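You operate a simulated robot arm through the tools that you are given. There is no shell and no other tool.

You are at the controls of a simulated robot arm. One attempt, no reset.

Task
Blot the brown and grey tiles dry; lay them on 20 cm of tissue.
Fine: At the wall bench, with the green blotter, which goes back. Blot both and run the tissue to its mark first. Leave the third hexagon tile.

The check looks at the end state, three seconds after you hand in, the way a careful person would. Anything else that was tipped, shoved, dropped, spilled or broken makes it a failure.

Robot
A 6-joint arm with a two-finger gripper, fixed in place. Base frame: the origin is at the foot of the arm, x ahead of it, y to its left, z up. Readings come in mm, rad, newtons and seconds.
Its first joint turns from -2.897 to 2.897 rad. Payload 2.45 kg.
The TCP is the grasp point between the finger pads, 20 mm short of the fingertips. In the tool frame z runs along the fingers and y along their closing line. Largest opening 140 mm; the body of the gripper starts 168 mm behind the TCP.
Orientation is told as [roll, pitch, yaw] about the base's x, y, z axes, in that order, counted from this pose: with the fingers straight down and closing along the base's y, the tool's x points along the base's -x, its y along +y and its z along -z.

Tools
- The arm moves only by the tool send_rows. Its argument "steps" is one flat list of numbers, 7 for each row, row after row: the turn, a rotation vector about the base's x, y, z in rad, then the shift along the base's x, y, z in m, then the gripper command, from -1 (fully open) to 1 (shut), values between in proportion. In form: [rx, ry, rz, x, y, z, gripper, rx, ry, rz, x, y, z, gripper, ...]. A call has 1 to 20 rows; each row shifts and turns the commanded pose from where the row before left it. Each row takes 0.2 s and may step no farther than 50 mm and 0.15 rad from the row before; otherwise, or with a gripper value out of range, the whole call is refused. Where a pose cannot be reached the arm comes as near as it can. A force on the tool above 70 N (or 10 N above the force at the start of the call, whichever is more), or a blocked arm, ends the call early, and 0.2 s more pass. The fingers move at their own pace (about 45 mm/s each) and stop on an object; they squeeze with about 40 N. The grip force told is the motor's: it shows also when the fingers shut on nothing. Time passes only in rows, and 0.2 s behind the last, so rows that do not move let the fingers close. It gives the time, the measured TCP pose, the force on the tool (base axes), the opening and the grip force at its end, in the units of the frame above (readings bear some noise), with the torque about the TCP (base axes, N m) and any sound that the robot's microphone picked up, and new pictures: "show" is both (left out), scene, wrist or none.
- Cameras (640 x 400 px; columns grow to the right, rows downward): "scene" is fixed at [48.8, -650, 1523.1]; the picture's right is [0.67, -0.75, 0.00], its down [-0.27, -0.24, -0.93] and it looks along [0.70, 0.62, -0.36] (base axes); focal length 310 px, centre (320, 200). "wrist" rides on the gripper at [78, 11, -209] in the tool frame; the picture's right is [-0.14, 0.99, 0.00], its down [-0.92, -0.13, -0.37] and it looks along [-0.37, -0.05, 0.93] (tool axes); focal length 280 px, centre (320, 200). There is no depth. A picture from a camera that has moved, and an enlarged one, comes with that camera's place and axes in the base frame and with its lens.
- inspect(camera, box): a new picture of the part [left, top, right, bottom] of that camera's present view, enlarged. No time passes.
- sign_off(): hands the job in; it is judged then, once.

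Nothing tells you positions but the pictures and the camera data. Unless the task says otherwise, let go and move clear before handing in.

The tools are called after "Emit:" as a command line: name --argument value ..., lists and objects as JSON in quotes. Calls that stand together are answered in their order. send_rows: Moves the arm, as the interface text tells. Its arguments: {"type":"object","properties":{"steps":{"type":"array"},"show":{"type":"string","enum":["both","scene","wrist","none"]}},"required":["steps"]} The other tools are called the same way: inspect (camera, box) takes an enlarged picture of a part of a camera's view; sign_off () hands the job in.

At the start:

```text
clock: 0.0
tool_pos: [637.1, 127.3, 1247.9]
tool_rot: [0.001, 0.0, -0.001]
wrist_force: [-0.7, -0.8, 0.3]
torque: [0.03, 0.0, 0.01]
grip_width: 139.8
finger_force: 0.1
```

scene: 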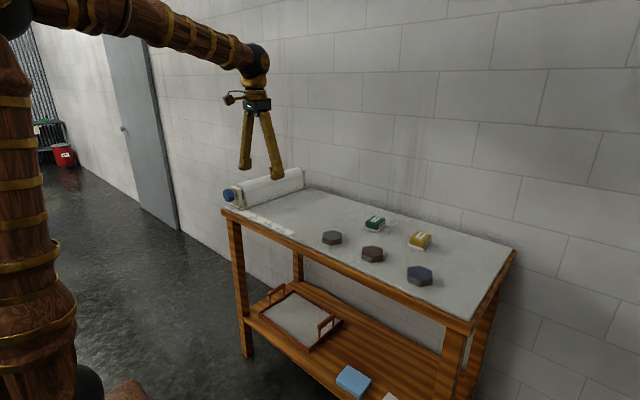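
wrist: 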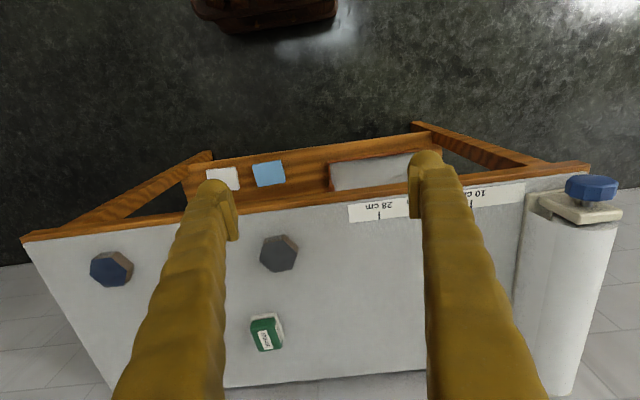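

I see a bench against the wall with a tissue roll at its left end (blue knob), a scale along the front edge, three hexagon tiles, and green and yellow blotters. I'll look at the details before I move.

Emit:
inspect --camera "scene" --box '[210, 150, 370, 250]'

Emit:
inspect --camera "scene" --box '[310, 190, 470, 290]'

Emit:
inspect --camera "wrist" --box '[340, 150, 640, 338]'

Emit:
inspect --camera "wrist" --box '[60, 200, 380, 400]'

```text
4.00 times, centred on (290, 200) of scene
camera zoom: at [48.8, -650.0, 1523.1], right [0.67, -0.75, 0.0], down [-0.27, -0.24, -0.93], along [0.7, 0.62, -0.36], focal length 1238 px, centre (440, 200)
```

zoom: 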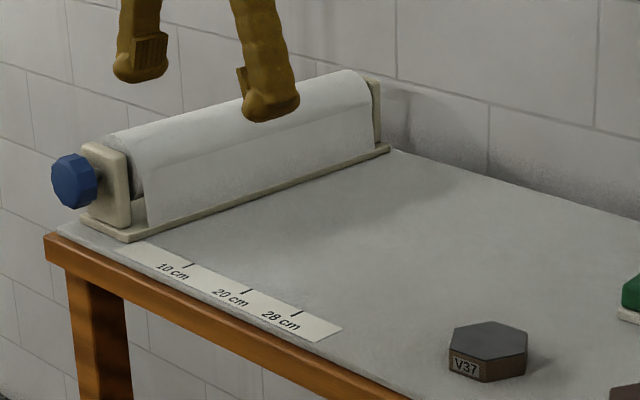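

```text
4.00 times, centred on (390, 240) of scene
camera zoom: at [48.8, -650.0, 1523.1], right [0.67, -0.75, 0.0], down [-0.27, -0.24, -0.93], along [0.7, 0.62, -0.36], focal length 1238 px, centre (40, 40)
```

zoom: 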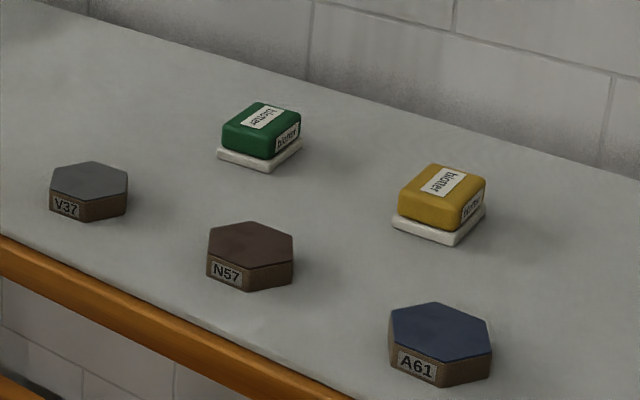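

```text
2.13 times, centred on (490, 244) of wrist
camera zoom: at [558.6, 136.4, 1457.3], right [0.14, 0.99, 0.0], down [0.92, -0.13, 0.37], along [0.37, -0.05, -0.93], focal length 597 px, centre (-42, 106)
```

zoom: 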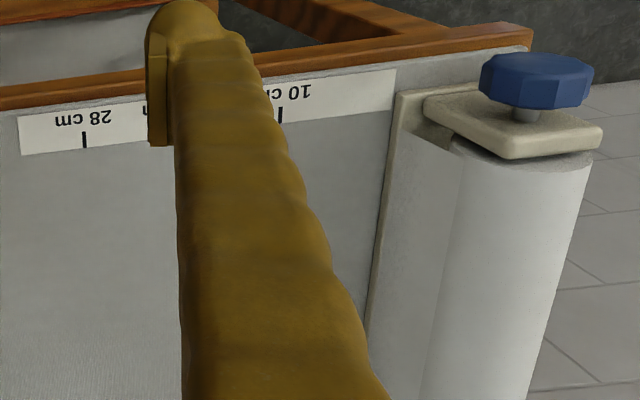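

```text
2.00 times, centred on (220, 300) of wrist
camera zoom: at [558.6, 136.4, 1457.3], right [0.14, 0.99, 0.0], down [0.92, -0.13, 0.37], along [0.37, -0.05, -0.93], focal length 561 px, centre (520, 0)
```

zoom: 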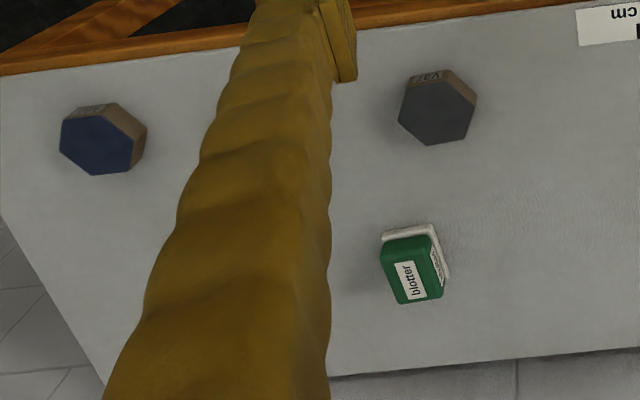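

The bench top looks to be near z≈950, with the scale running along -y at x≈809 (10 cm mark y≈402, 28 cm mark y≈222). The grey tile V37 is near (862, 10) and the green blotter near (1060, -55), so I'll shift the wrist camera over them for a better look.

Emit:
send_rows --steps '[0, 0, 0, 0, -0.045, 0, -1, 0, 0, 0, 0, -0.045, 0, -1, 0, 0, 0, 0, -0.045, 0, -1, 0, 0, 0, 0, -0.045, 0, -1, 0, 0, 0, 0, 0, 0, -1]'

```text
clock: 1.2
tool_pos: [637.8, -53.3, 1249.8]
tool_rot: [0.0, -0.001, -0.001]
wrist_force: [-0.1, 0.6, 0.0]
torque: [-0.01, -0.02, -0.01]
grip_width: 139.8
finger_force: 0.0
camera wrist: at [558.4, -43.6, 1458.1], right [0.14, 0.99, 0.0], down [0.92, -0.13, 0.37], along [0.37, -0.05, -0.93], focal length 280 px, centre (320, 200)
```

scene: 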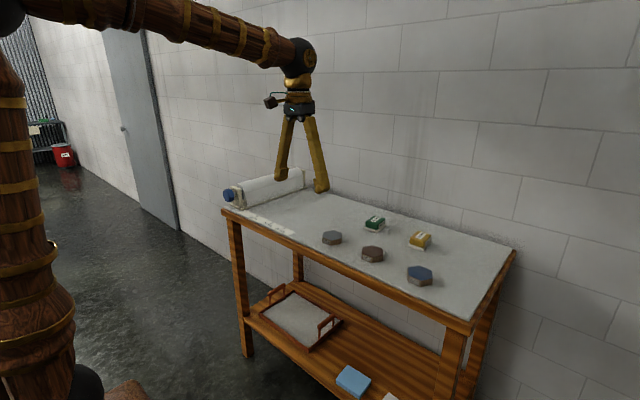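
wrist: 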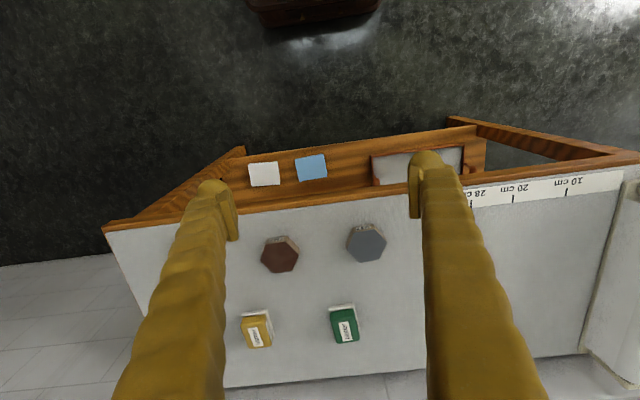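

Emit:
inspect --camera "wrist" --box '[230, 210, 430, 360]'

Emit:
inspect --camera "wrist" --box '[440, 150, 640, 275]'

Emit:
inspect --camera "scene" --box '[210, 160, 330, 235]'

Emit:
inspect --camera "scene" --box '[0, 60, 200, 185]'

```text
2.67 times, centred on (330, 285) of wrist
camera zoom: at [558.4, -43.6, 1458.1], right [0.14, 0.99, 0.0], down [0.92, -0.13, 0.37], along [0.37, -0.05, -0.93], focal length 748 px, centre (293, -27)
```

zoom: 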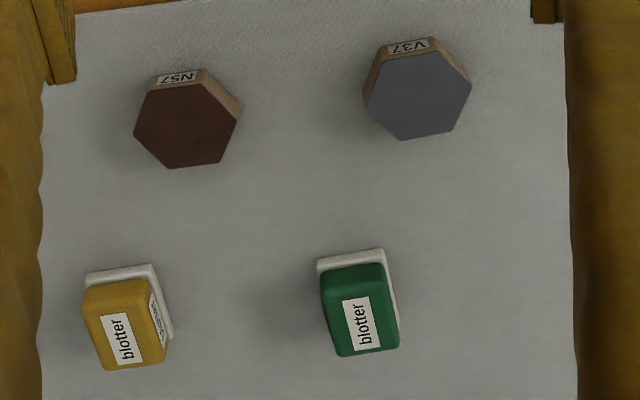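

```text
3.20 times, centred on (540, 212) of wrist
camera zoom: at [558.4, -43.6, 1458.1], right [0.14, 0.99, 0.0], down [0.92, -0.13, 0.37], along [0.37, -0.05, -0.93], focal length 897 px, centre (-384, 160)
```

zoom: 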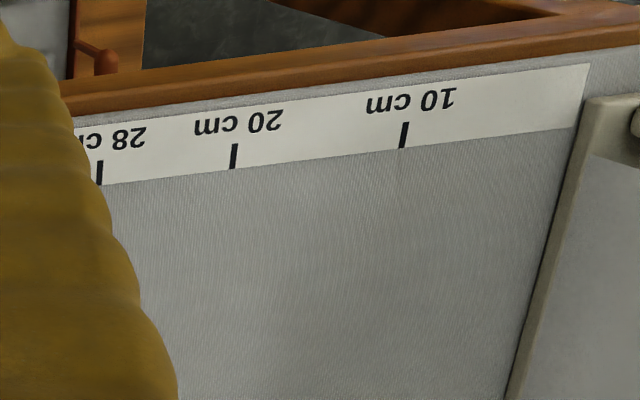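

```text
5.33 times, centred on (270, 198) of scene
camera zoom: at [48.8, -650.0, 1523.1], right [0.67, -0.75, 0.0], down [-0.27, -0.24, -0.93], along [0.7, 0.62, -0.36], focal length 1651 px, centre (587, 213)
```

zoom: 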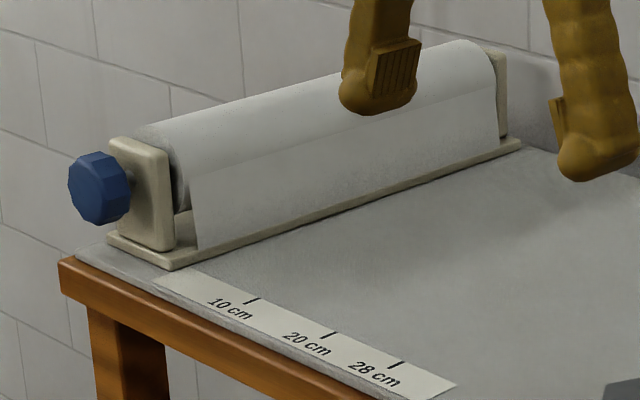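

```text
3.20 times, centred on (100, 122) of scene
camera zoom: at [48.8, -650.0, 1523.1], right [0.67, -0.75, 0.0], down [-0.27, -0.24, -0.93], along [0.7, 0.62, -0.36], focal length 991 px, centre (1024, 448)
```

zoom: 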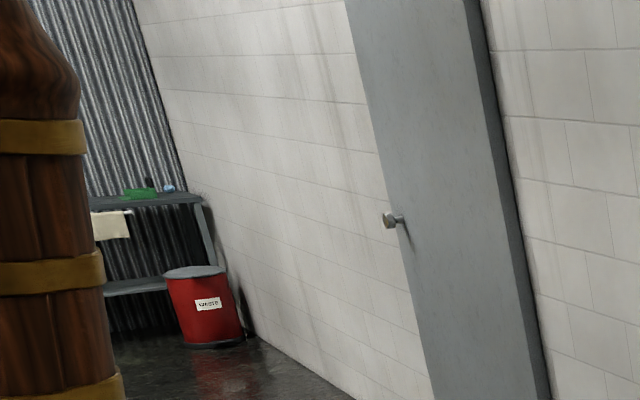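

The tiles are at about V37 (860, 9) and N57 (861, -166), and the green blotter at about (1060, -58), roughly 60 mm wide in y. Next I'll move out over the blotter and check the reach.

Emit:
send_rows --steps '[0, 0, 0, 0.045, 0, -0.005, -1, 0, 0, 0, 0.045, 0, -0.005, -1, 0, 0, 0, 0.045, 0, -0.005, -1, 0, 0, 0, 0.045, 0, -0.005, -1, 0, 0, 0, 0.045, 0, -0.005, -1, 0, 0, 0, 0.045, 0, -0.005, -1, 0, 0, 0, 0.04, 0, -0.005, -1, 0, 0, 0, 0.0, 0, 0, -1]'

```text
clock: 3.0
tool_pos: [947.9, -52.6, 1213.5]
tool_rot: [0.0, -0.001, -0.001]
wrist_force: [-1.3, -0.6, -0.2]
torque: [0.01, 0.0, -0.03]
grip_width: 139.9
finger_force: 0.0
camera wrist: at [868.8, -44.0, 1422.2], right [0.14, 0.99, 0.0], down [0.92, -0.13, 0.37], along [0.37, -0.05, -0.93], focal length 280 px, centre (320, 200)
```

scene: 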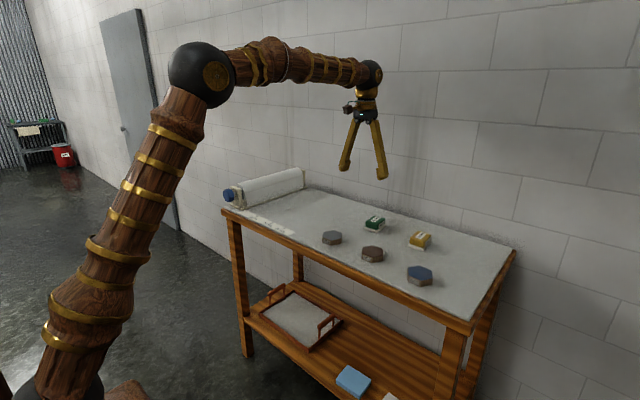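
wrist: 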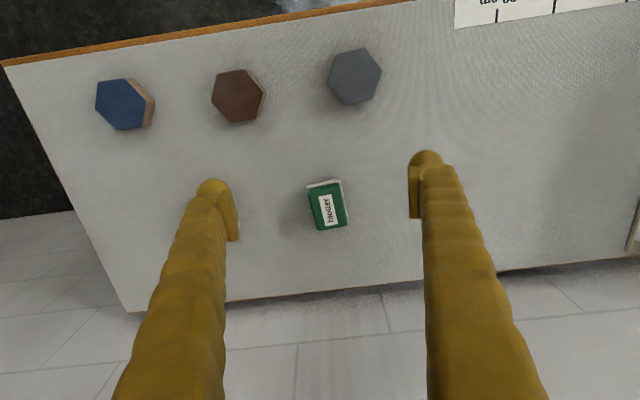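

The arm reaches x=948 without trouble, and this view is better. I'll zoom in on the blotter and tiles to refine their positions.

Emit:
inspect --camera "wrist" --box '[280, 160, 380, 240]'

Emit:
inspect --camera "wrist" --box '[190, 30, 400, 160]'

Emit:
inspect --camera "scene" --box '[350, 205, 450, 267]'

```text
5.00 times, centred on (330, 200) of wrist
camera zoom: at [868.8, -44.0, 1422.2], right [0.14, 0.99, 0.0], down [0.92, -0.13, 0.37], along [0.37, -0.05, -0.93], focal length 1402 px, centre (270, 200)
```

zoom: 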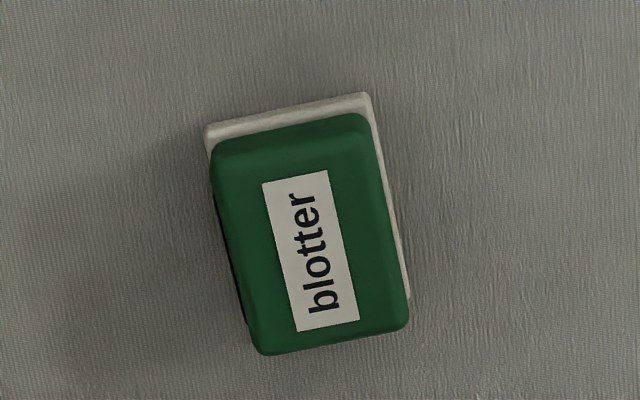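

```text
3.05 times, centred on (295, 95) of wrist
camera zoom: at [868.8, -44.0, 1422.2], right [0.14, 0.99, 0.0], down [0.92, -0.13, 0.37], along [0.37, -0.05, -0.93], focal length 854 px, centre (396, 520)
```

zoom: 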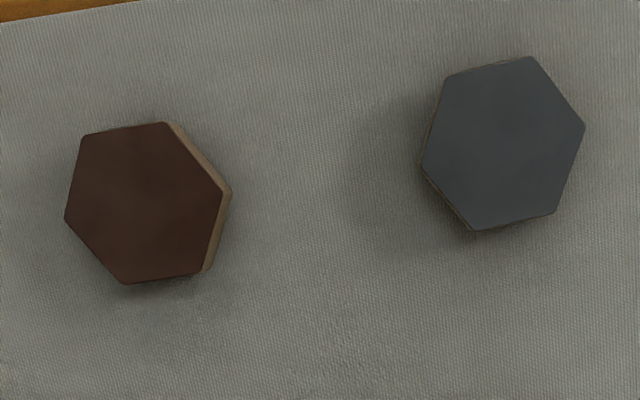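

```text
6.40 times, centred on (400, 236) of scene
camera zoom: at [48.8, -650.0, 1523.1], right [0.67, -0.75, 0.0], down [-0.27, -0.24, -0.93], along [0.7, 0.62, -0.36], focal length 1982 px, centre (-192, -30)
```

zoom: 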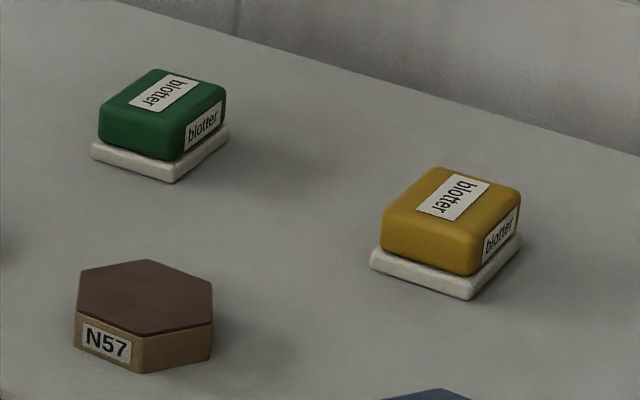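

The green blotter is about 58 × 81 mm, centred near (1062, -56), turned about +0.08 rad, with its top near z≈990. Next I'll move above it and match that yaw.

Emit:
send_rows --steps '[0, 0, 0.0205, 0.0285, -0.0008, -0.025, -1, 0, 0, 0.0205, 0.0285, -0.0008, -0.025, -1, 0, 0, 0.0205, 0.0285, -0.0009, -0.025, -1, 0, 0, 0.0205, 0.0285, -0.0009, -0.025, -1, 0, 0, 0, 0, 0, -0.04, -1, 0, 0, 0, 0, 0, 0, -1]'

```text
clock: 4.4
tool_pos: [1060.2, -55.4, 1072.7]
tool_rot: [0.0, 0.0, 0.082]
wrist_force: [-0.2, -0.2, -0.1]
torque: [0.02, 0.03, 0.01]
grip_width: 140.0
finger_force: 0.1
camera wrist: at [981.0, -53.9, 1280.8], right [0.06, 1.0, 0.0], down [0.93, -0.05, 0.37], along [0.37, -0.02, -0.93], focal length 280 px, centre (320, 200)
```

scene: 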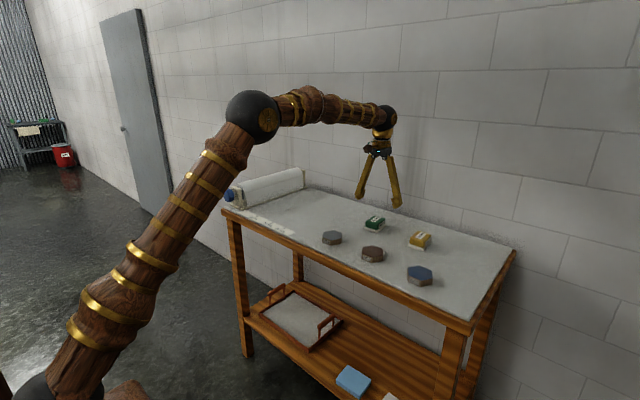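
wrist: 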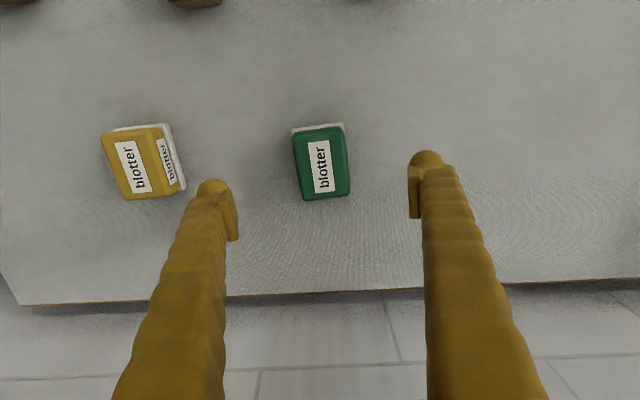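

The tool is lined up with the blotter in both yaw and position. I'll descend in two stages and check before gripping.

Emit:
send_rows --steps '[0, 0, 0, 0, -0.001, -0.04, -1, 0, 0, 0, 0, 0, -0.03, -1, 0, 0, 0, 0, 0, -0.01, -1, 0, 0, 0, 0, 0, 0, -1]'

Emit:
inspect --camera "scene" --box '[325, 180, 425, 242]'

```text
clock: 5.4
tool_pos: [1061.5, -56.7, 994.6]
tool_rot: [0.0, 0.0, 0.081]
wrist_force: [0.4, -0.6, -1.3]
torque: [0.02, 0.03, -0.01]
grip_width: 140.1
finger_force: 0.0
camera wrist: at [982.4, -54.2, 1202.0], right [0.06, 1.0, 0.0], down [0.93, -0.05, 0.37], along [0.37, -0.02, -0.93], focal length 280 px, centre (320, 200)
```

scene: 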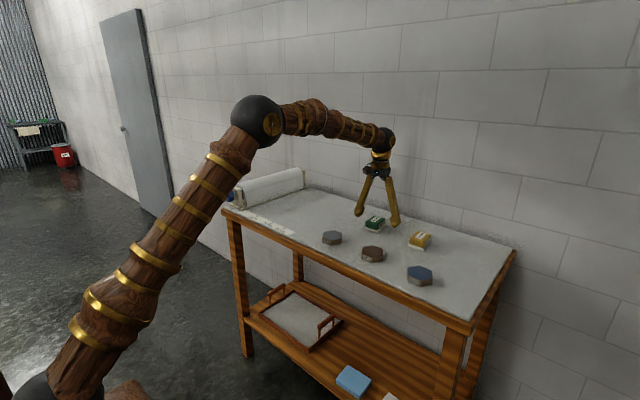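
wrist: 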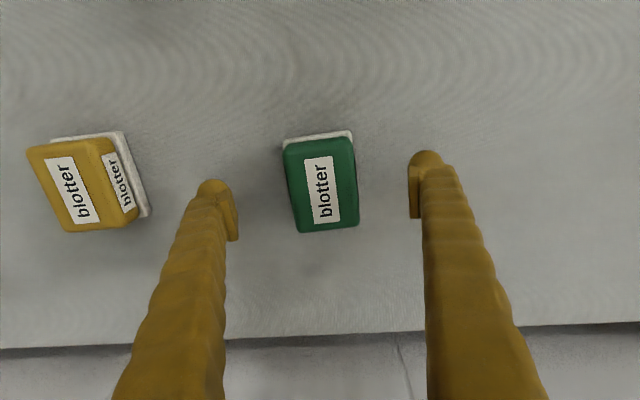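

```text
6.40 times, centred on (375, 211) of scene
camera zoom: at [48.8, -650.0, 1523.1], right [0.67, -0.75, 0.0], down [-0.27, -0.24, -0.93], along [0.7, 0.62, -0.36], focal length 1982 px, centre (-32, 130)
```

zoom: 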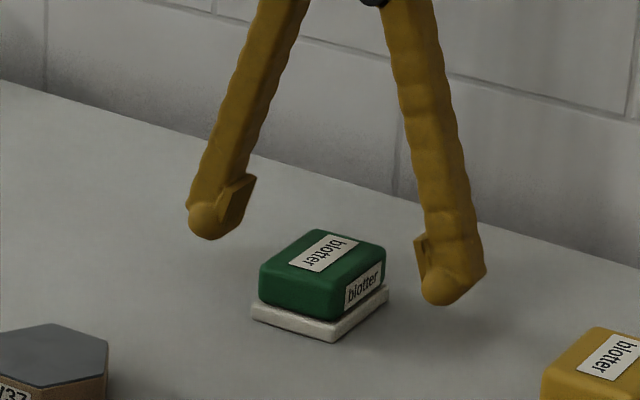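

The blotter sits centred between the fingers. I'll lower the last few millimetres and close on the green body.

Emit:
send_rows --steps '[0, 0, 0, 0, 0, -0.009, -1, 0, 0, 0, 0, 0, 0, -1, 0, 0, 0, 0, 0, 0, 0, 0, 0, 0, 0, 0, 0, 1, 0, 0, 0, 0, 0, 0, 1, 0, 0, 0, 0, 0, 0, 1, 0, 0, 0, 0, 0, 0, 1, 0, 0, 0, 0, 0, 0, 1]'

Emit:
inspect --camera "scene" --box '[325, 180, 425, 242]'

```text
clock: 7.2
tool_pos: [1060.7, -57.4, 984.6]
tool_rot: [0.0, 0.001, 0.082]
wrist_force: [-0.5, 0.1, 0.3]
torque: [0.01, -0.02, 0.01]
grip_width: 54.6
finger_force: 29.6
camera wrist: at [982.4, -54.3, 1193.2], right [0.06, 1.0, 0.0], down [0.93, -0.05, 0.37], along [0.37, -0.02, -0.93], focal length 280 px, centre (320, 200)
```

scene: 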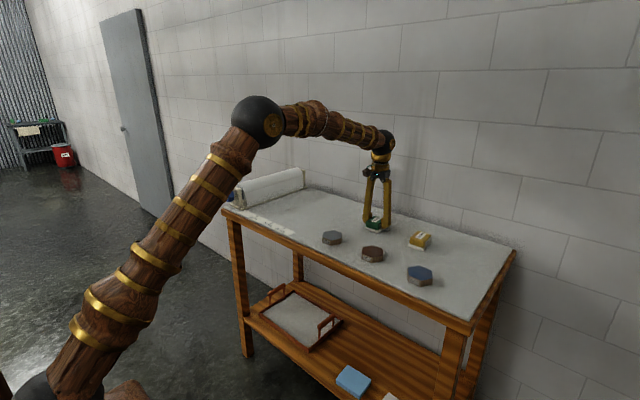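
wrist: 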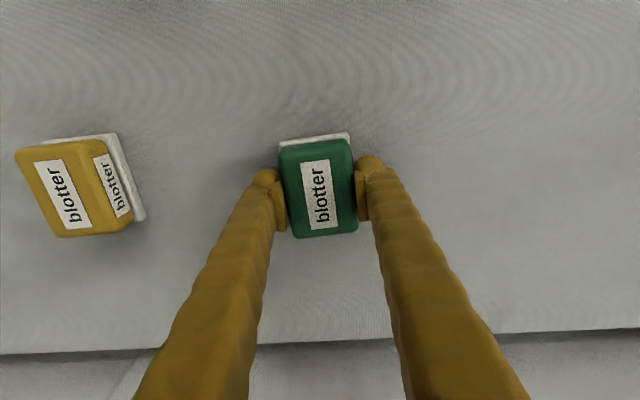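

```text
6.40 times, centred on (375, 211) of scene
camera zoom: at [48.8, -650.0, 1523.1], right [0.67, -0.75, 0.0], down [-0.27, -0.24, -0.93], along [0.7, 0.62, -0.36], focal length 1982 px, centre (-32, 130)
```

zoom: 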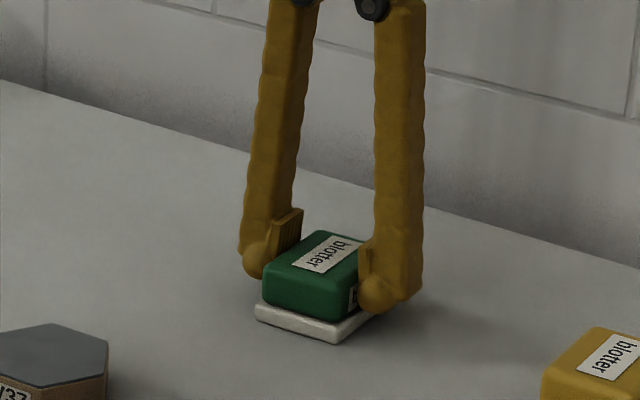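

The blotter is gripped at 54.6 mm, with the grasp at (1060.7, -57.4, 984.6) and yaw 0.082, which I'll use again for its return. I'll lift it and carry it over the grey tile.

Emit:
send_rows --steps '[0, 0, 0, 0, 0, 0.03, 1, 0, 0, 0, 0, 0, 0.045, 1, 0, 0, 0, -0.04, 0.0133, 0, 1, 0, 0, 0, -0.04, 0.0133, 0, 1, 0, 0, 0, -0.04, 0.0133, 0, 1, 0, 0, 0, -0.04, 0.0133, 0, 1, 0, 0, 0, -0.04, 0.0133, 0, 1, 0, 0, 0, 0, 0, -0.02, 1, 0, 0, 0, 0, 0, 0, 1]'

Emit:
inspect --camera "scene" --box '[285, 185, 405, 260]'

```text
clock: 9.2
tool_pos: [861.1, 10.1, 1040.4]
tool_rot: [0.0, 0.0, 0.083]
wrist_force: [0.4, -0.5, -0.6]
torque: [-0.05, -0.03, -0.01]
grip_width: 55.1
finger_force: 40.2
camera wrist: at [781.9, 12.0, 1248.7], right [0.06, 1.0, 0.0], down [0.93, -0.05, 0.37], along [0.37, -0.02, -0.93], focal length 280 px, centre (320, 200)
```

scene: 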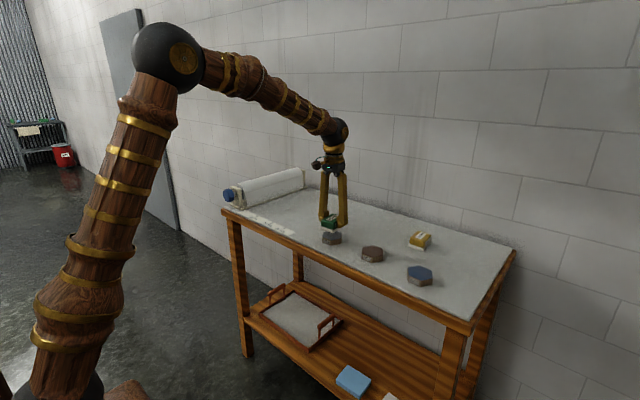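
wrist: 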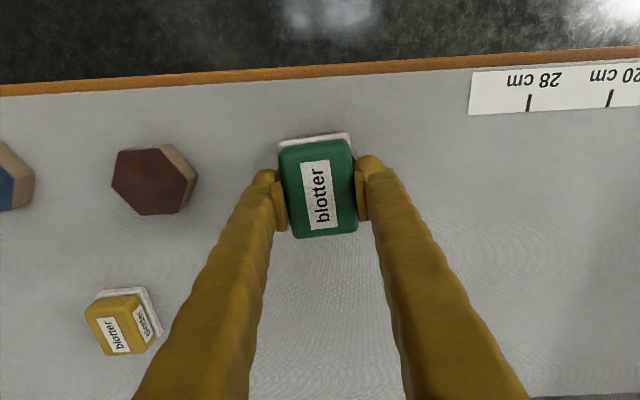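

```text
5.33 times, centred on (345, 222) of scene
camera zoom: at [48.8, -650.0, 1523.1], right [0.67, -0.75, 0.0], down [-0.27, -0.24, -0.93], along [0.7, 0.62, -0.36], focal length 1651 px, centre (187, 80)
```

zoom: 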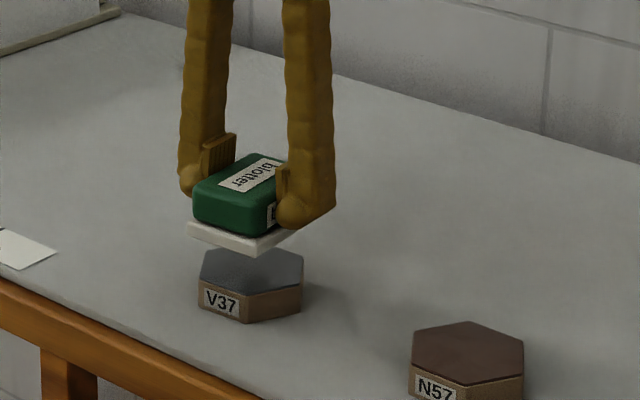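

The blotter hovers over V37, with contact expected near z≈1010. I'll lower it slowly and watch the force.

Emit:
send_rows --steps '[0, 0, 0, 0, -0.001, -0.01, 1, 0, 0, 0, 0, 0, -0.01, 1, 0, 0, 0, 0, 0, -0.005, 1, 0, 0, 0, 0, 0, 0, 1]' --show "none"

Emit:
inspect --camera "scene" --box '[285, 185, 405, 260]'

```text
clock: 10.2
tool_pos: [862.5, 7.7, 1015.5]
tool_rot: [0.0, 0.001, 0.082]
wrist_force: [-0.6, 0.2, -0.9]
torque: [0.01, 0.02, 0.0]
grip_width: 54.8
finger_force: 40.1
```

```text
5.33 times, centred on (345, 222) of scene
camera zoom: at [48.8, -650.0, 1523.1], right [0.67, -0.75, 0.0], down [-0.27, -0.24, -0.93], along [0.7, 0.62, -0.36], focal length 1651 px, centre (187, 80)
```

zoom: 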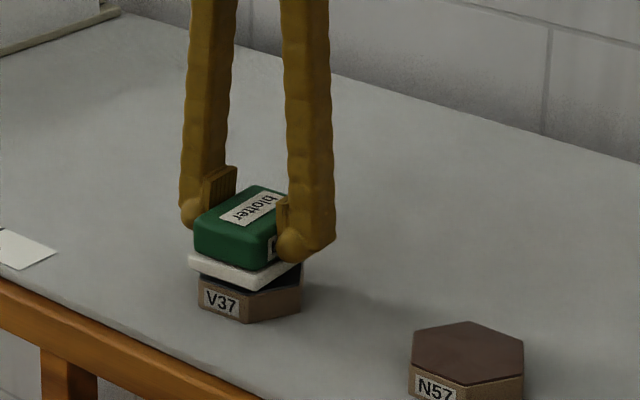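

Emit:
send_rows --steps '[0, 0, 0, 0, 0, -0.002, 1, 0, 0, 0, 0, 0, -0.002, 1, 0, 0, 0, 0, 0, 0, 1]' --show "none"

```text
clock: 11.0
tool_pos: [860.7, 8.7, 1010.8]
tool_rot: [0.0, 0.001, 0.082]
wrist_force: [-0.3, 0.4, -1.3]
torque: [-0.01, 0.0, 0.01]
grip_width: 55.0
finger_force: 40.5
```

There is no contact yet at z≈1011. I'll keep lowering in small steps.

Emit:
send_rows --steps '[0, 0, 0, 0, 0, -0.001, 1, 0, 0, 0, 0, 0, -0.001, 1, 0, 0, 0, 0, 0, 0, 1]' --show "none"

```text
clock: 11.8
tool_pos: [861.3, 9.1, 1008.9]
tool_rot: [0.0, 0.0, 0.083]
wrist_force: [-0.6, -0.4, -0.5]
torque: [0.0, -0.03, 0.02]
grip_width: 54.9
finger_force: 40.4
```

Still no contact at z≈1009, so I'll continue down a millimetre at a time.

Emit:
send_rows --steps '[0, 0, 0, 0, 0, -0.001, 1, 0, 0, 0, 0, 0, -0.001, 1, 0, 0, 0, 0, 0, 0, 1]' --show "none"

Emit:
inspect --camera "scene" --box '[305, 205, 365, 245]'

```text
clock: 12.6
tool_pos: [861.5, 9.5, 1009.0]
tool_rot: [0.0, -0.003, 0.081]
wrist_force: [-2.5, 2.3, 31.9]
torque: [0.02, 0.28, 0.0]
grip_width: 54.5
finger_force: 39.1
```

```text
10.00 times, centred on (335, 225) of scene
camera zoom: at [48.8, -650.0, 1523.1], right [0.67, -0.75, 0.0], down [-0.27, -0.24, -0.93], along [0.7, 0.62, -0.36], focal length 3096 px, centre (170, -50)
```

zoom: 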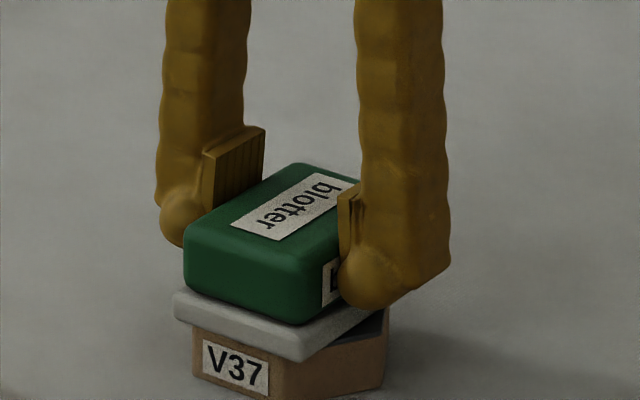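

The pad is pressing on V37 at about 32 N, with contact near z≈1008.5. I'll hold for about a second, lift, and look at the tile.

Emit:
send_rows --steps '[0, 0, 0, 0, 0, 0, 1, 0, 0, 0, 0, 0, 0, 1, 0, 0, 0, 0, 0, 0, 1, 0, 0, 0, 0, 0, 0, 1, 0, 0, 0, 0, 0, 0, 1, 0, 0, 0, 0, 0, 0.002, 1, 0, 0, 0, 0, 0, 0.005, 1, 0, 0, 0, 0, 0, 0.025, 1, 0, 0, 0, 0, 0, 0.03, 1, 0, 0, 0, 0, 0, 0.0, 1]'

Emit:
inspect --camera "scene" --box '[310, 190, 410, 270]'

```text
clock: 14.8
tool_pos: [861.1, 8.1, 1068.4]
tool_rot: [-0.001, 0.0, 0.083]
wrist_force: [-0.3, 0.2, -1.7]
torque: [-0.01, 0.02, -0.01]
grip_width: 54.9
finger_force: 39.7
camera wrist: at [782.1, 11.2, 1277.4], right [0.06, 1.0, 0.0], down [0.93, -0.05, 0.37], along [0.37, -0.02, -0.93], focal length 280 px, centre (320, 200)
```

scene: 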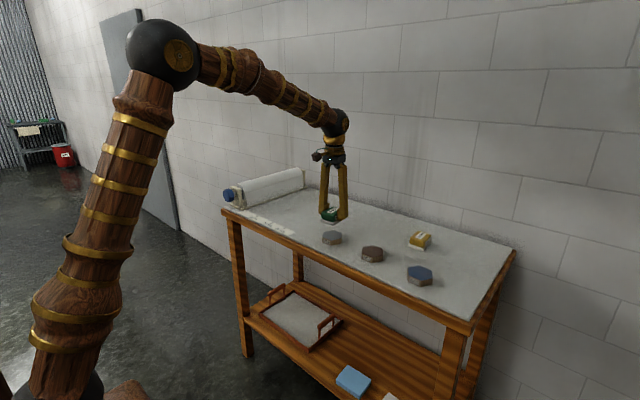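
wrist: 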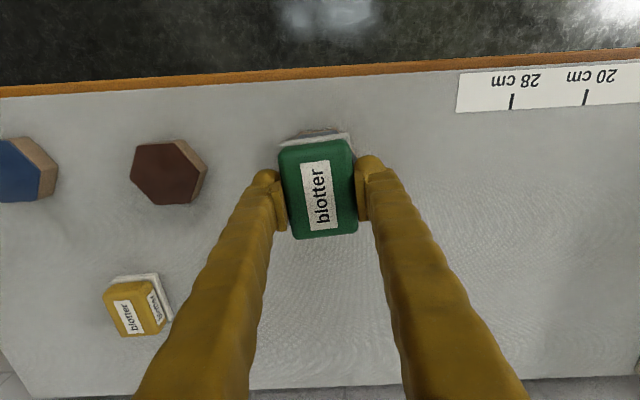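

```text
5.00 times, centred on (360, 230) of scene
camera zoom: at [48.8, -650.0, 1523.1], right [0.67, -0.75, 0.0], down [-0.27, -0.24, -0.93], along [0.7, 0.62, -0.36], focal length 1548 px, centre (120, 50)
```

zoom: 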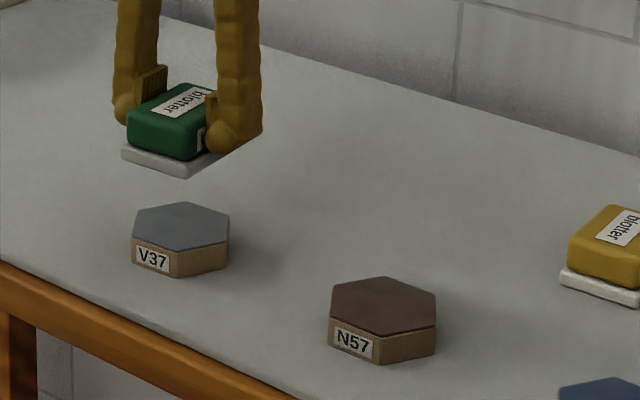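

V37's top now looks lighter than before. I'll zoom in to see whether it has dried evenly.

Emit:
inspect --camera "scene" --box '[315, 222, 395, 272]'

```text
8.00 times, centred on (355, 247) of scene
camera zoom: at [48.8, -650.0, 1523.1], right [0.67, -0.75, 0.0], down [-0.27, -0.24, -0.93], along [0.7, 0.62, -0.36], focal length 2477 px, centre (40, -176)
```

zoom: 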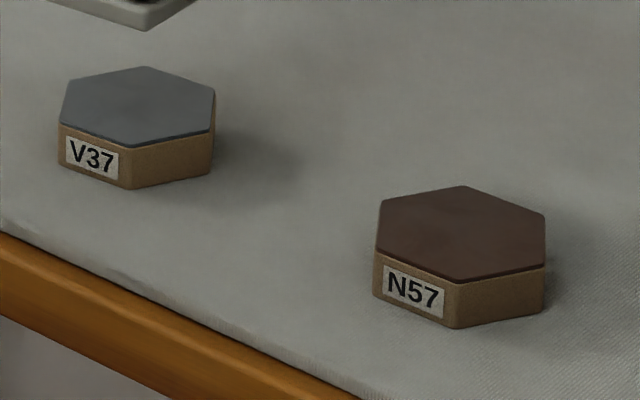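

V37 is uniformly lighter, so it is blotted. Next I'll carry the blotter over the brown tile N57 at (864, -167).

Emit:
send_rows --steps '[0, 0, 0, 0.0005, -0.0438, 0, 1, 0, 0, 0, 0.0005, -0.0438, 0, 1, 0, 0, 0, 0.0005, -0.0438, 0, 1, 0, 0, 0, 0.0005, -0.0438, 0, 1, 0, 0, 0, 0, 0, -0.03, 1, 0, 0, 0, 0, 0, -0.02, 1, 0, 0, 0, 0, 0, -0.005, 1, 0, 0, 0, 0, 0, 0, 1]'

Emit:
inspect --camera "scene" --box '[325, 210, 405, 270]'

```text
clock: 16.6
tool_pos: [863.2, -165.2, 1014.0]
tool_rot: [-0.002, 0.001, 0.081]
wrist_force: [-0.5, 0.9, -1.0]
torque: [0.0, 0.01, 0.0]
grip_width: 54.8
finger_force: 39.6
camera wrist: at [784.4, -164.3, 1222.4], right [0.06, 1.0, 0.0], down [0.93, -0.05, 0.37], along [0.37, -0.02, -0.93], focal length 280 px, centre (320, 200)
```

scene: 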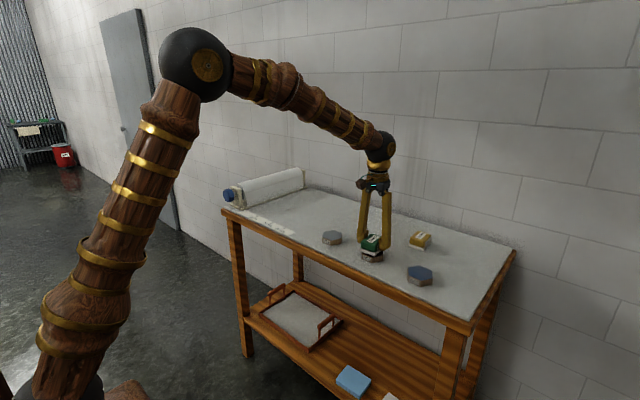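
wrist: 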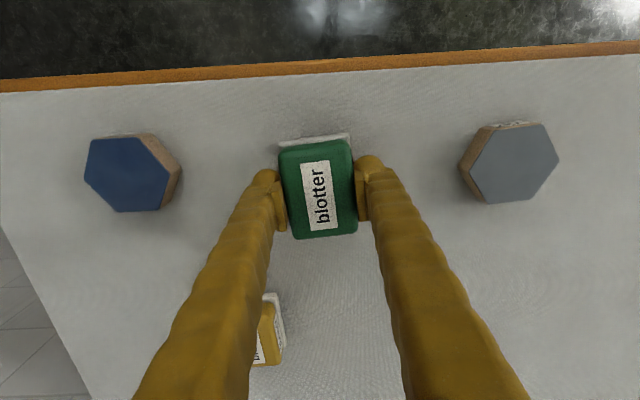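

```text
6.67 times, centred on (365, 240) of scene
camera zoom: at [48.8, -650.0, 1523.1], right [0.67, -0.75, 0.0], down [-0.27, -0.24, -0.93], along [0.7, 0.62, -0.36], focal length 2064 px, centre (20, -67)
```

zoom: 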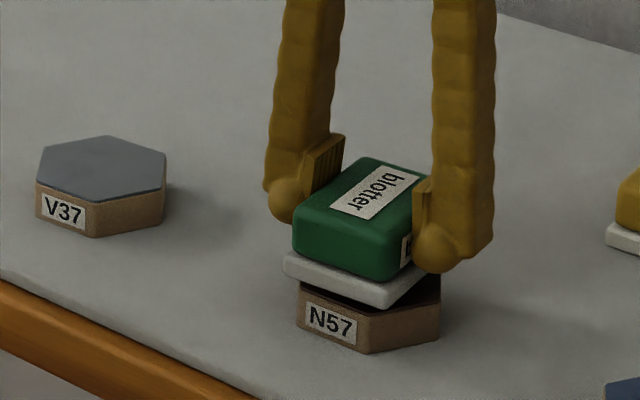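

The pad is over N57 with a few millimetres to go. I'll press the same way.

Emit:
send_rows --steps '[0, 0, 0, 0, 0, -0.002, 1, 0, 0, 0, 0, 0, -0.002, 1, 0, 0, 0, 0, 0, -0.001, 1, 0, 0, 0, 0, 0, -0.001, 1, 0, 0, 0, 0, 0, 0, 1]' --show "none"

```text
clock: 17.8
tool_pos: [863.4, -166.0, 1007.0]
tool_rot: [0.0, 0.001, 0.082]
wrist_force: [0.3, 0.0, 0.0]
torque: [0.01, 0.0, 0.02]
grip_width: 54.7
finger_force: 40.3
```

There is no clear contact at 1007. I'll go down one millimetre at a time.

Emit:
send_rows --steps '[0, 0, 0, 0, 0, -0.001, 1, 0, 0, 0, 0, 0, -0.001, 1, 0, 0, 0, 0, 0, 0, 1]' --show "none"

```text
clock: 18.6
tool_pos: [863.6, -165.9, 1007.6]
tool_rot: [0.0, 0.0, 0.081]
wrist_force: [-2.0, 0.2, 26.4]
torque: [-0.06, 0.21, 0.03]
grip_width: 54.7
finger_force: 40.5
```

It is now pressing at about 26 N. I'll hold for a second, lift, and check.

Emit:
send_rows --steps '[0, 0, 0, 0, 0, 0, 1, 0, 0, 0, 0, 0, 0, 1, 0, 0, 0, 0, 0, 0, 1, 0, 0, 0, 0, 0, 0, 1, 0, 0, 0, 0, 0, 0, 1, 0, 0, 0, 0, 0, 0.002, 1, 0, 0, 0, 0, 0, 0.005, 1, 0, 0, 0, 0, 0, 0.025, 1, 0, 0, 0, 0, 0, 0.03, 1, 0, 0, 0, 0, 0, 0.0, 1]'

Emit:
inspect --camera "scene" --box '[315, 200, 395, 272]'

```text
clock: 20.8
tool_pos: [863.5, -166.2, 1066.3]
tool_rot: [-0.001, -0.001, 0.082]
wrist_force: [0.1, -0.6, -1.7]
torque: [-0.03, 0.0, 0.03]
grip_width: 54.8
finger_force: 40.0
camera wrist: at [784.2, -164.4, 1276.4], right [0.06, 1.0, 0.0], down [0.93, -0.05, 0.37], along [0.37, -0.02, -0.93], focal length 280 px, centre (320, 200)
```

scene: 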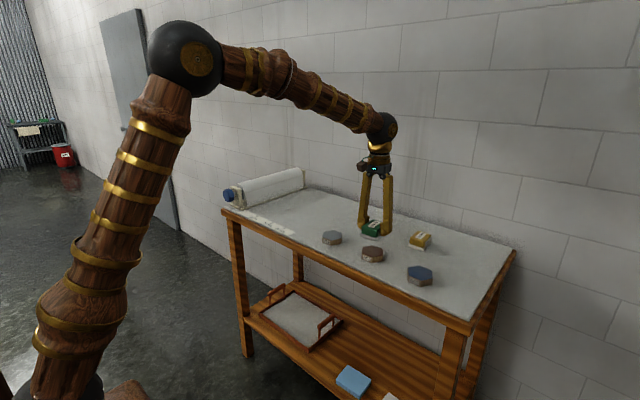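
wrist: 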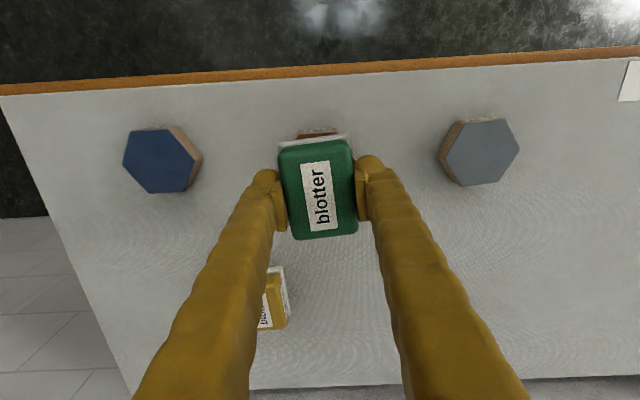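

```text
5.56 times, centred on (355, 236) of scene
camera zoom: at [48.8, -650.0, 1523.1], right [0.67, -0.75, 0.0], down [-0.27, -0.24, -0.93], along [0.7, 0.62, -0.36], focal length 1720 px, centre (126, 0)
```

zoom: 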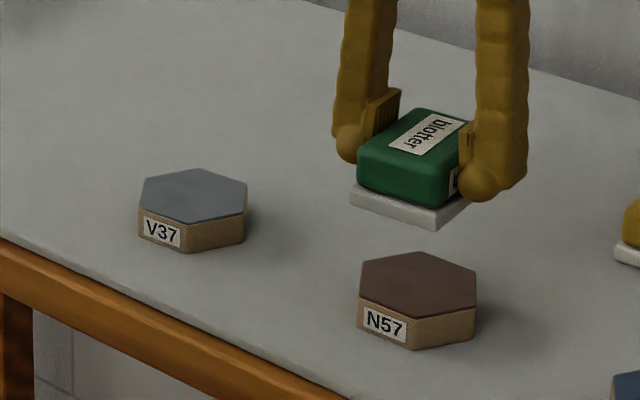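

N57 is lighter too, so both tiles are blotted. I'll take the blotter back to its original spot at (1061, -57).

Emit:
send_rows --steps '[0, 0, 0, 0.0395, 0.0218, 0, 1, 0, 0, 0, 0.0395, 0.0218, 0, 1, 0, 0, 0, 0.0395, 0.0218, 0, 1, 0, 0, 0, 0.0395, 0.0218, 0, 1, 0, 0, 0, 0.0395, 0.0217, 0, 1, 0, 0, 0, 0, 0, -0.03, 1, 0, 0, 0, 0, 0, -0.03, 1, 0, 0, 0, 0, 0, -0.013, 1, 0, 0, 0, 0, 0, 0, 1]'

```text
clock: 22.8
tool_pos: [1060.7, -56.8, 994.7]
tool_rot: [0.001, 0.001, 0.082]
wrist_force: [-0.3, 0.3, -1.0]
torque: [0.02, -0.01, 0.0]
grip_width: 54.9
finger_force: 40.1
camera wrist: at [981.9, -54.9, 1203.2], right [0.06, 1.0, 0.0], down [0.93, -0.05, 0.37], along [0.37, -0.02, -0.93], focal length 280 px, centre (320, 200)
```

scene: 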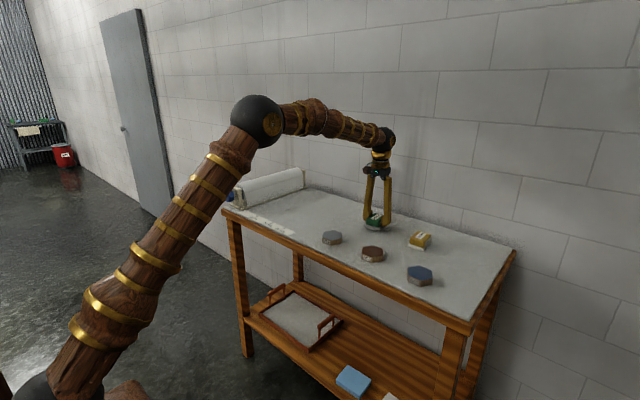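
wrist: 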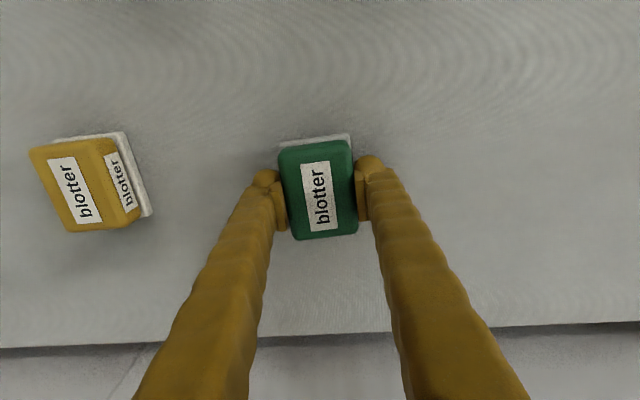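

I'm 10 mm above the spot, so I'll settle the blotter down gently.

Emit:
send_rows --steps '[0, 0, 0, 0, 0, -0.004, 1, 0, 0, 0, 0, 0, -0.003, 1, 0, 0, 0, 0, 0, -0.001, 1, 0, 0, 0, 0, 0, 0, 1]' --show "none"

```text
clock: 23.8
tool_pos: [1060.8, -58.9, 986.8]
tool_rot: [0.001, 0.001, 0.083]
wrist_force: [-0.3, -0.3, -0.9]
torque: [-0.02, 0.01, -0.01]
grip_width: 54.8
finger_force: 39.3
```

The blotter is still hanging free at 986.8, so I'll take two more single-millimetre steps.

Emit:
send_rows --steps '[0, 0, 0, 0, 0, -0.001, 1, 0, 0, 0, 0, 0, -0.001, 1, 0, 0, 0, 0, 0, 0, 1]' --show "none"

```text
clock: 24.6
tool_pos: [1060.1, -57.7, 985.3]
tool_rot: [-0.001, 0.0, 0.082]
wrist_force: [-0.1, -0.3, -1.5]
torque: [-0.02, -0.01, 0.01]
grip_width: 55.2
finger_force: 39.8
```

I have no contact reading yet, so I'll go down another millimetre or two.

Emit:
send_rows --steps '[0, 0, 0, 0, 0, -0.001, 1, 0, 0, 0, 0, 0, 0, 1]' --show "none"

```text
clock: 25.2
tool_pos: [1060.8, -57.5, 984.2]
tool_rot: [0.0, 0.001, 0.081]
wrist_force: [0.4, 0.2, -0.9]
torque: [0.02, 0.05, 0.01]
grip_width: 54.7
finger_force: 39.7
```

I'll go one more half-step, to where it first stood.

Emit:
send_rows --steps '[0, 0, 0, 0, 0, -0.0007, 1, 0, 0, 0, 0, 0, 0, 1]' --show "none"

```text
clock: 25.8
tool_pos: [1061.1, -57.4, 982.1]
tool_rot: [-0.002, 0.0, 0.082]
wrist_force: [-0.2, 0.4, -1.3]
torque: [-0.03, -0.05, 0.0]
grip_width: 54.7
finger_force: 39.6
```

There is still no load, and the blotter probably slid up about a millimetre in the grip while pressing. I'll continue gently.

Emit:
send_rows --steps '[0, 0, 0, 0, 0, -0.0007, 1, 0, 0, 0, 0, 0, 0, 1]' --show "none"

```text
clock: 26.4
tool_pos: [1061.3, -56.5, 982.6]
tool_rot: [0.001, -0.001, 0.081]
wrist_force: [-0.8, -0.3, 1.4]
torque: [-0.01, 0.0, 0.0]
grip_width: 55.1
finger_force: 40.0
```

The pad has just touched down. I'll open the fingers and rise straight up.

Emit:
send_rows --steps '[0, 0, 0, 0, 0, 0, 0.0, 0, 0, 0, 0, 0, 0, -1, 0, 0, 0, 0, 0, 0, -1, 0, 0, 0, 0, 0, 0, -1, 0, 0, 0, 0, 0, 0, -1, 0, 0, 0, 0, 0, 0.04, -1, 0, 0, 0, 0, 0, 0.045, -1, 0, 0, 0, 0, 0, 0.045, -1, 0, 0, 0, 0, 0, 0, -1]'

Emit:
inspect --camera "scene" --box '[350, 205, 450, 267]'

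```text
clock: 28.4
tool_pos: [1061.2, -56.6, 1112.5]
tool_rot: [0.0, 0.0, 0.082]
wrist_force: [0.2, 0.0, -0.6]
torque: [-0.01, 0.0, 0.01]
grip_width: 140.0
finger_force: 0.0
camera wrist: at [981.6, -54.9, 1321.6], right [0.06, 1.0, 0.0], down [0.93, -0.05, 0.37], along [0.37, -0.02, -0.93], focal length 280 px, centre (320, 200)
```

scene: 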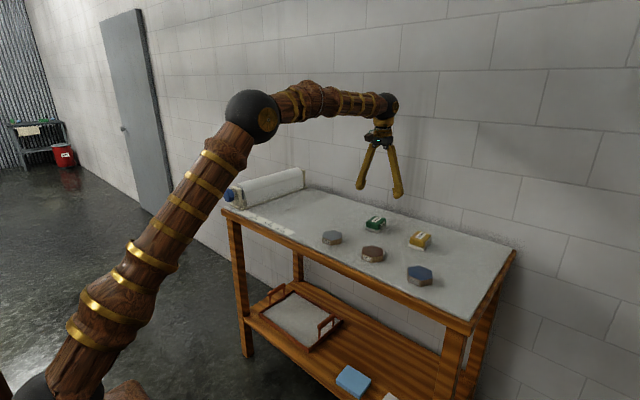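
wrist: 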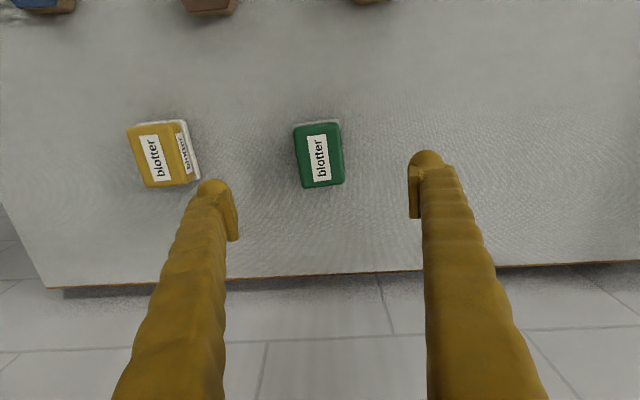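

```text
6.40 times, centred on (400, 236) of scene
camera zoom: at [48.8, -650.0, 1523.1], right [0.67, -0.75, 0.0], down [-0.27, -0.24, -0.93], along [0.7, 0.62, -0.36], focal length 1982 px, centre (-192, -30)
```

zoom: 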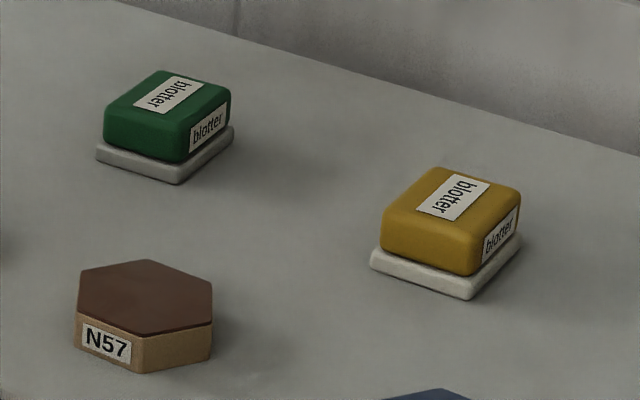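

The green blotter is back within about 2–3 mm of where it started. Next I'll look at the tissue roll and its knob.

Emit:
send_rows --steps '[0, 0, -0.0063, -0.0278, 0.0352, 0.013, -1, 0, 0, -0.0063, -0.0278, 0.0352, 0.013, -1, 0, 0, -0.0063, -0.0278, 0.0352, 0.013, -1, 0, 0, -0.0063, -0.0278, 0.0352, 0.013, -1, 0, 0, -0.0063, -0.0278, 0.0352, 0.013, -1, 0, 0, -0.0063, -0.0278, 0.0352, 0.013, -1, 0, 0, -0.0063, -0.0278, 0.0352, 0.013, -1, 0, 0, -0.0063, -0.0278, 0.0352, 0.013, -1, 0, 0, -0.0063, -0.0278, 0.0352, 0.013, -1, 0, 0, -0.0063, -0.0278, 0.0352, 0.013, -1, 0, 0, -0.0063, -0.0278, 0.0352, 0.013, -1, 0, 0, -0.0063, -0.0278, 0.0352, 0.013, -1, 0, 0, -0.0064, -0.0278, 0.0352, 0.013, -1, 0, 0, 0, 0, 0, 0, -1]'

Emit:
inspect --camera "wrist" --box '[230, 60, 550, 260]'

```text
clock: 31.4
tool_pos: [698.5, 399.9, 1282.8]
tool_rot: [0.001, -0.001, 0.003]
wrist_force: [-0.8, -0.2, -0.9]
torque: [0.0, 0.02, 0.01]
grip_width: 140.0
finger_force: 0.0
camera wrist: at [620.5, 408.6, 1490.3], right [0.14, 0.99, 0.0], down [0.92, -0.13, 0.37], along [0.37, -0.05, -0.93], focal length 280 px, centre (320, 200)
```

scene: 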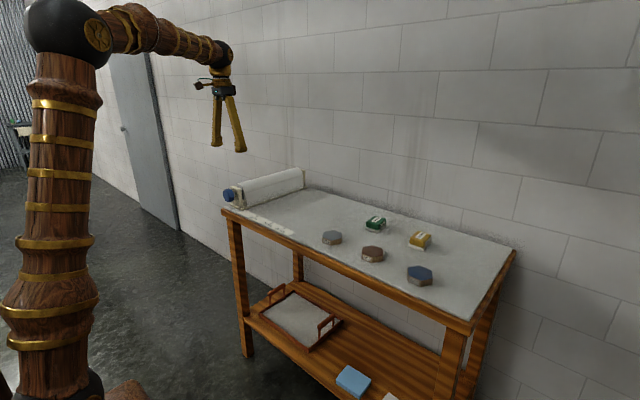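
wrist: 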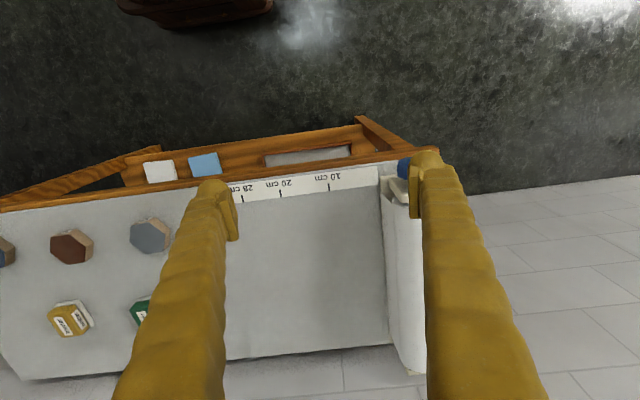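

```text
2.00 times, centred on (390, 160) of wrist
camera zoom: at [620.5, 408.6, 1490.3], right [0.14, 0.99, 0.0], down [0.92, -0.13, 0.37], along [0.37, -0.05, -0.93], focal length 561 px, centre (180, 280)
```

zoom: 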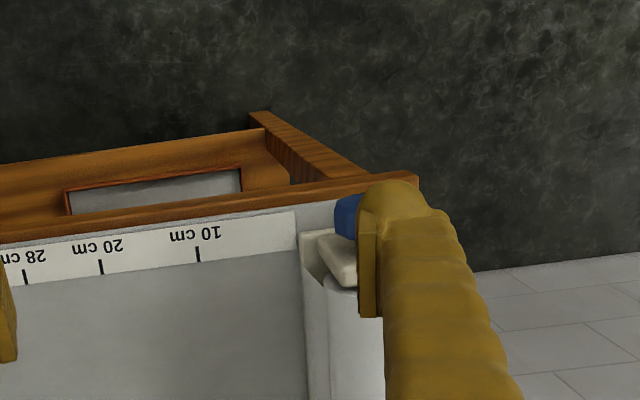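

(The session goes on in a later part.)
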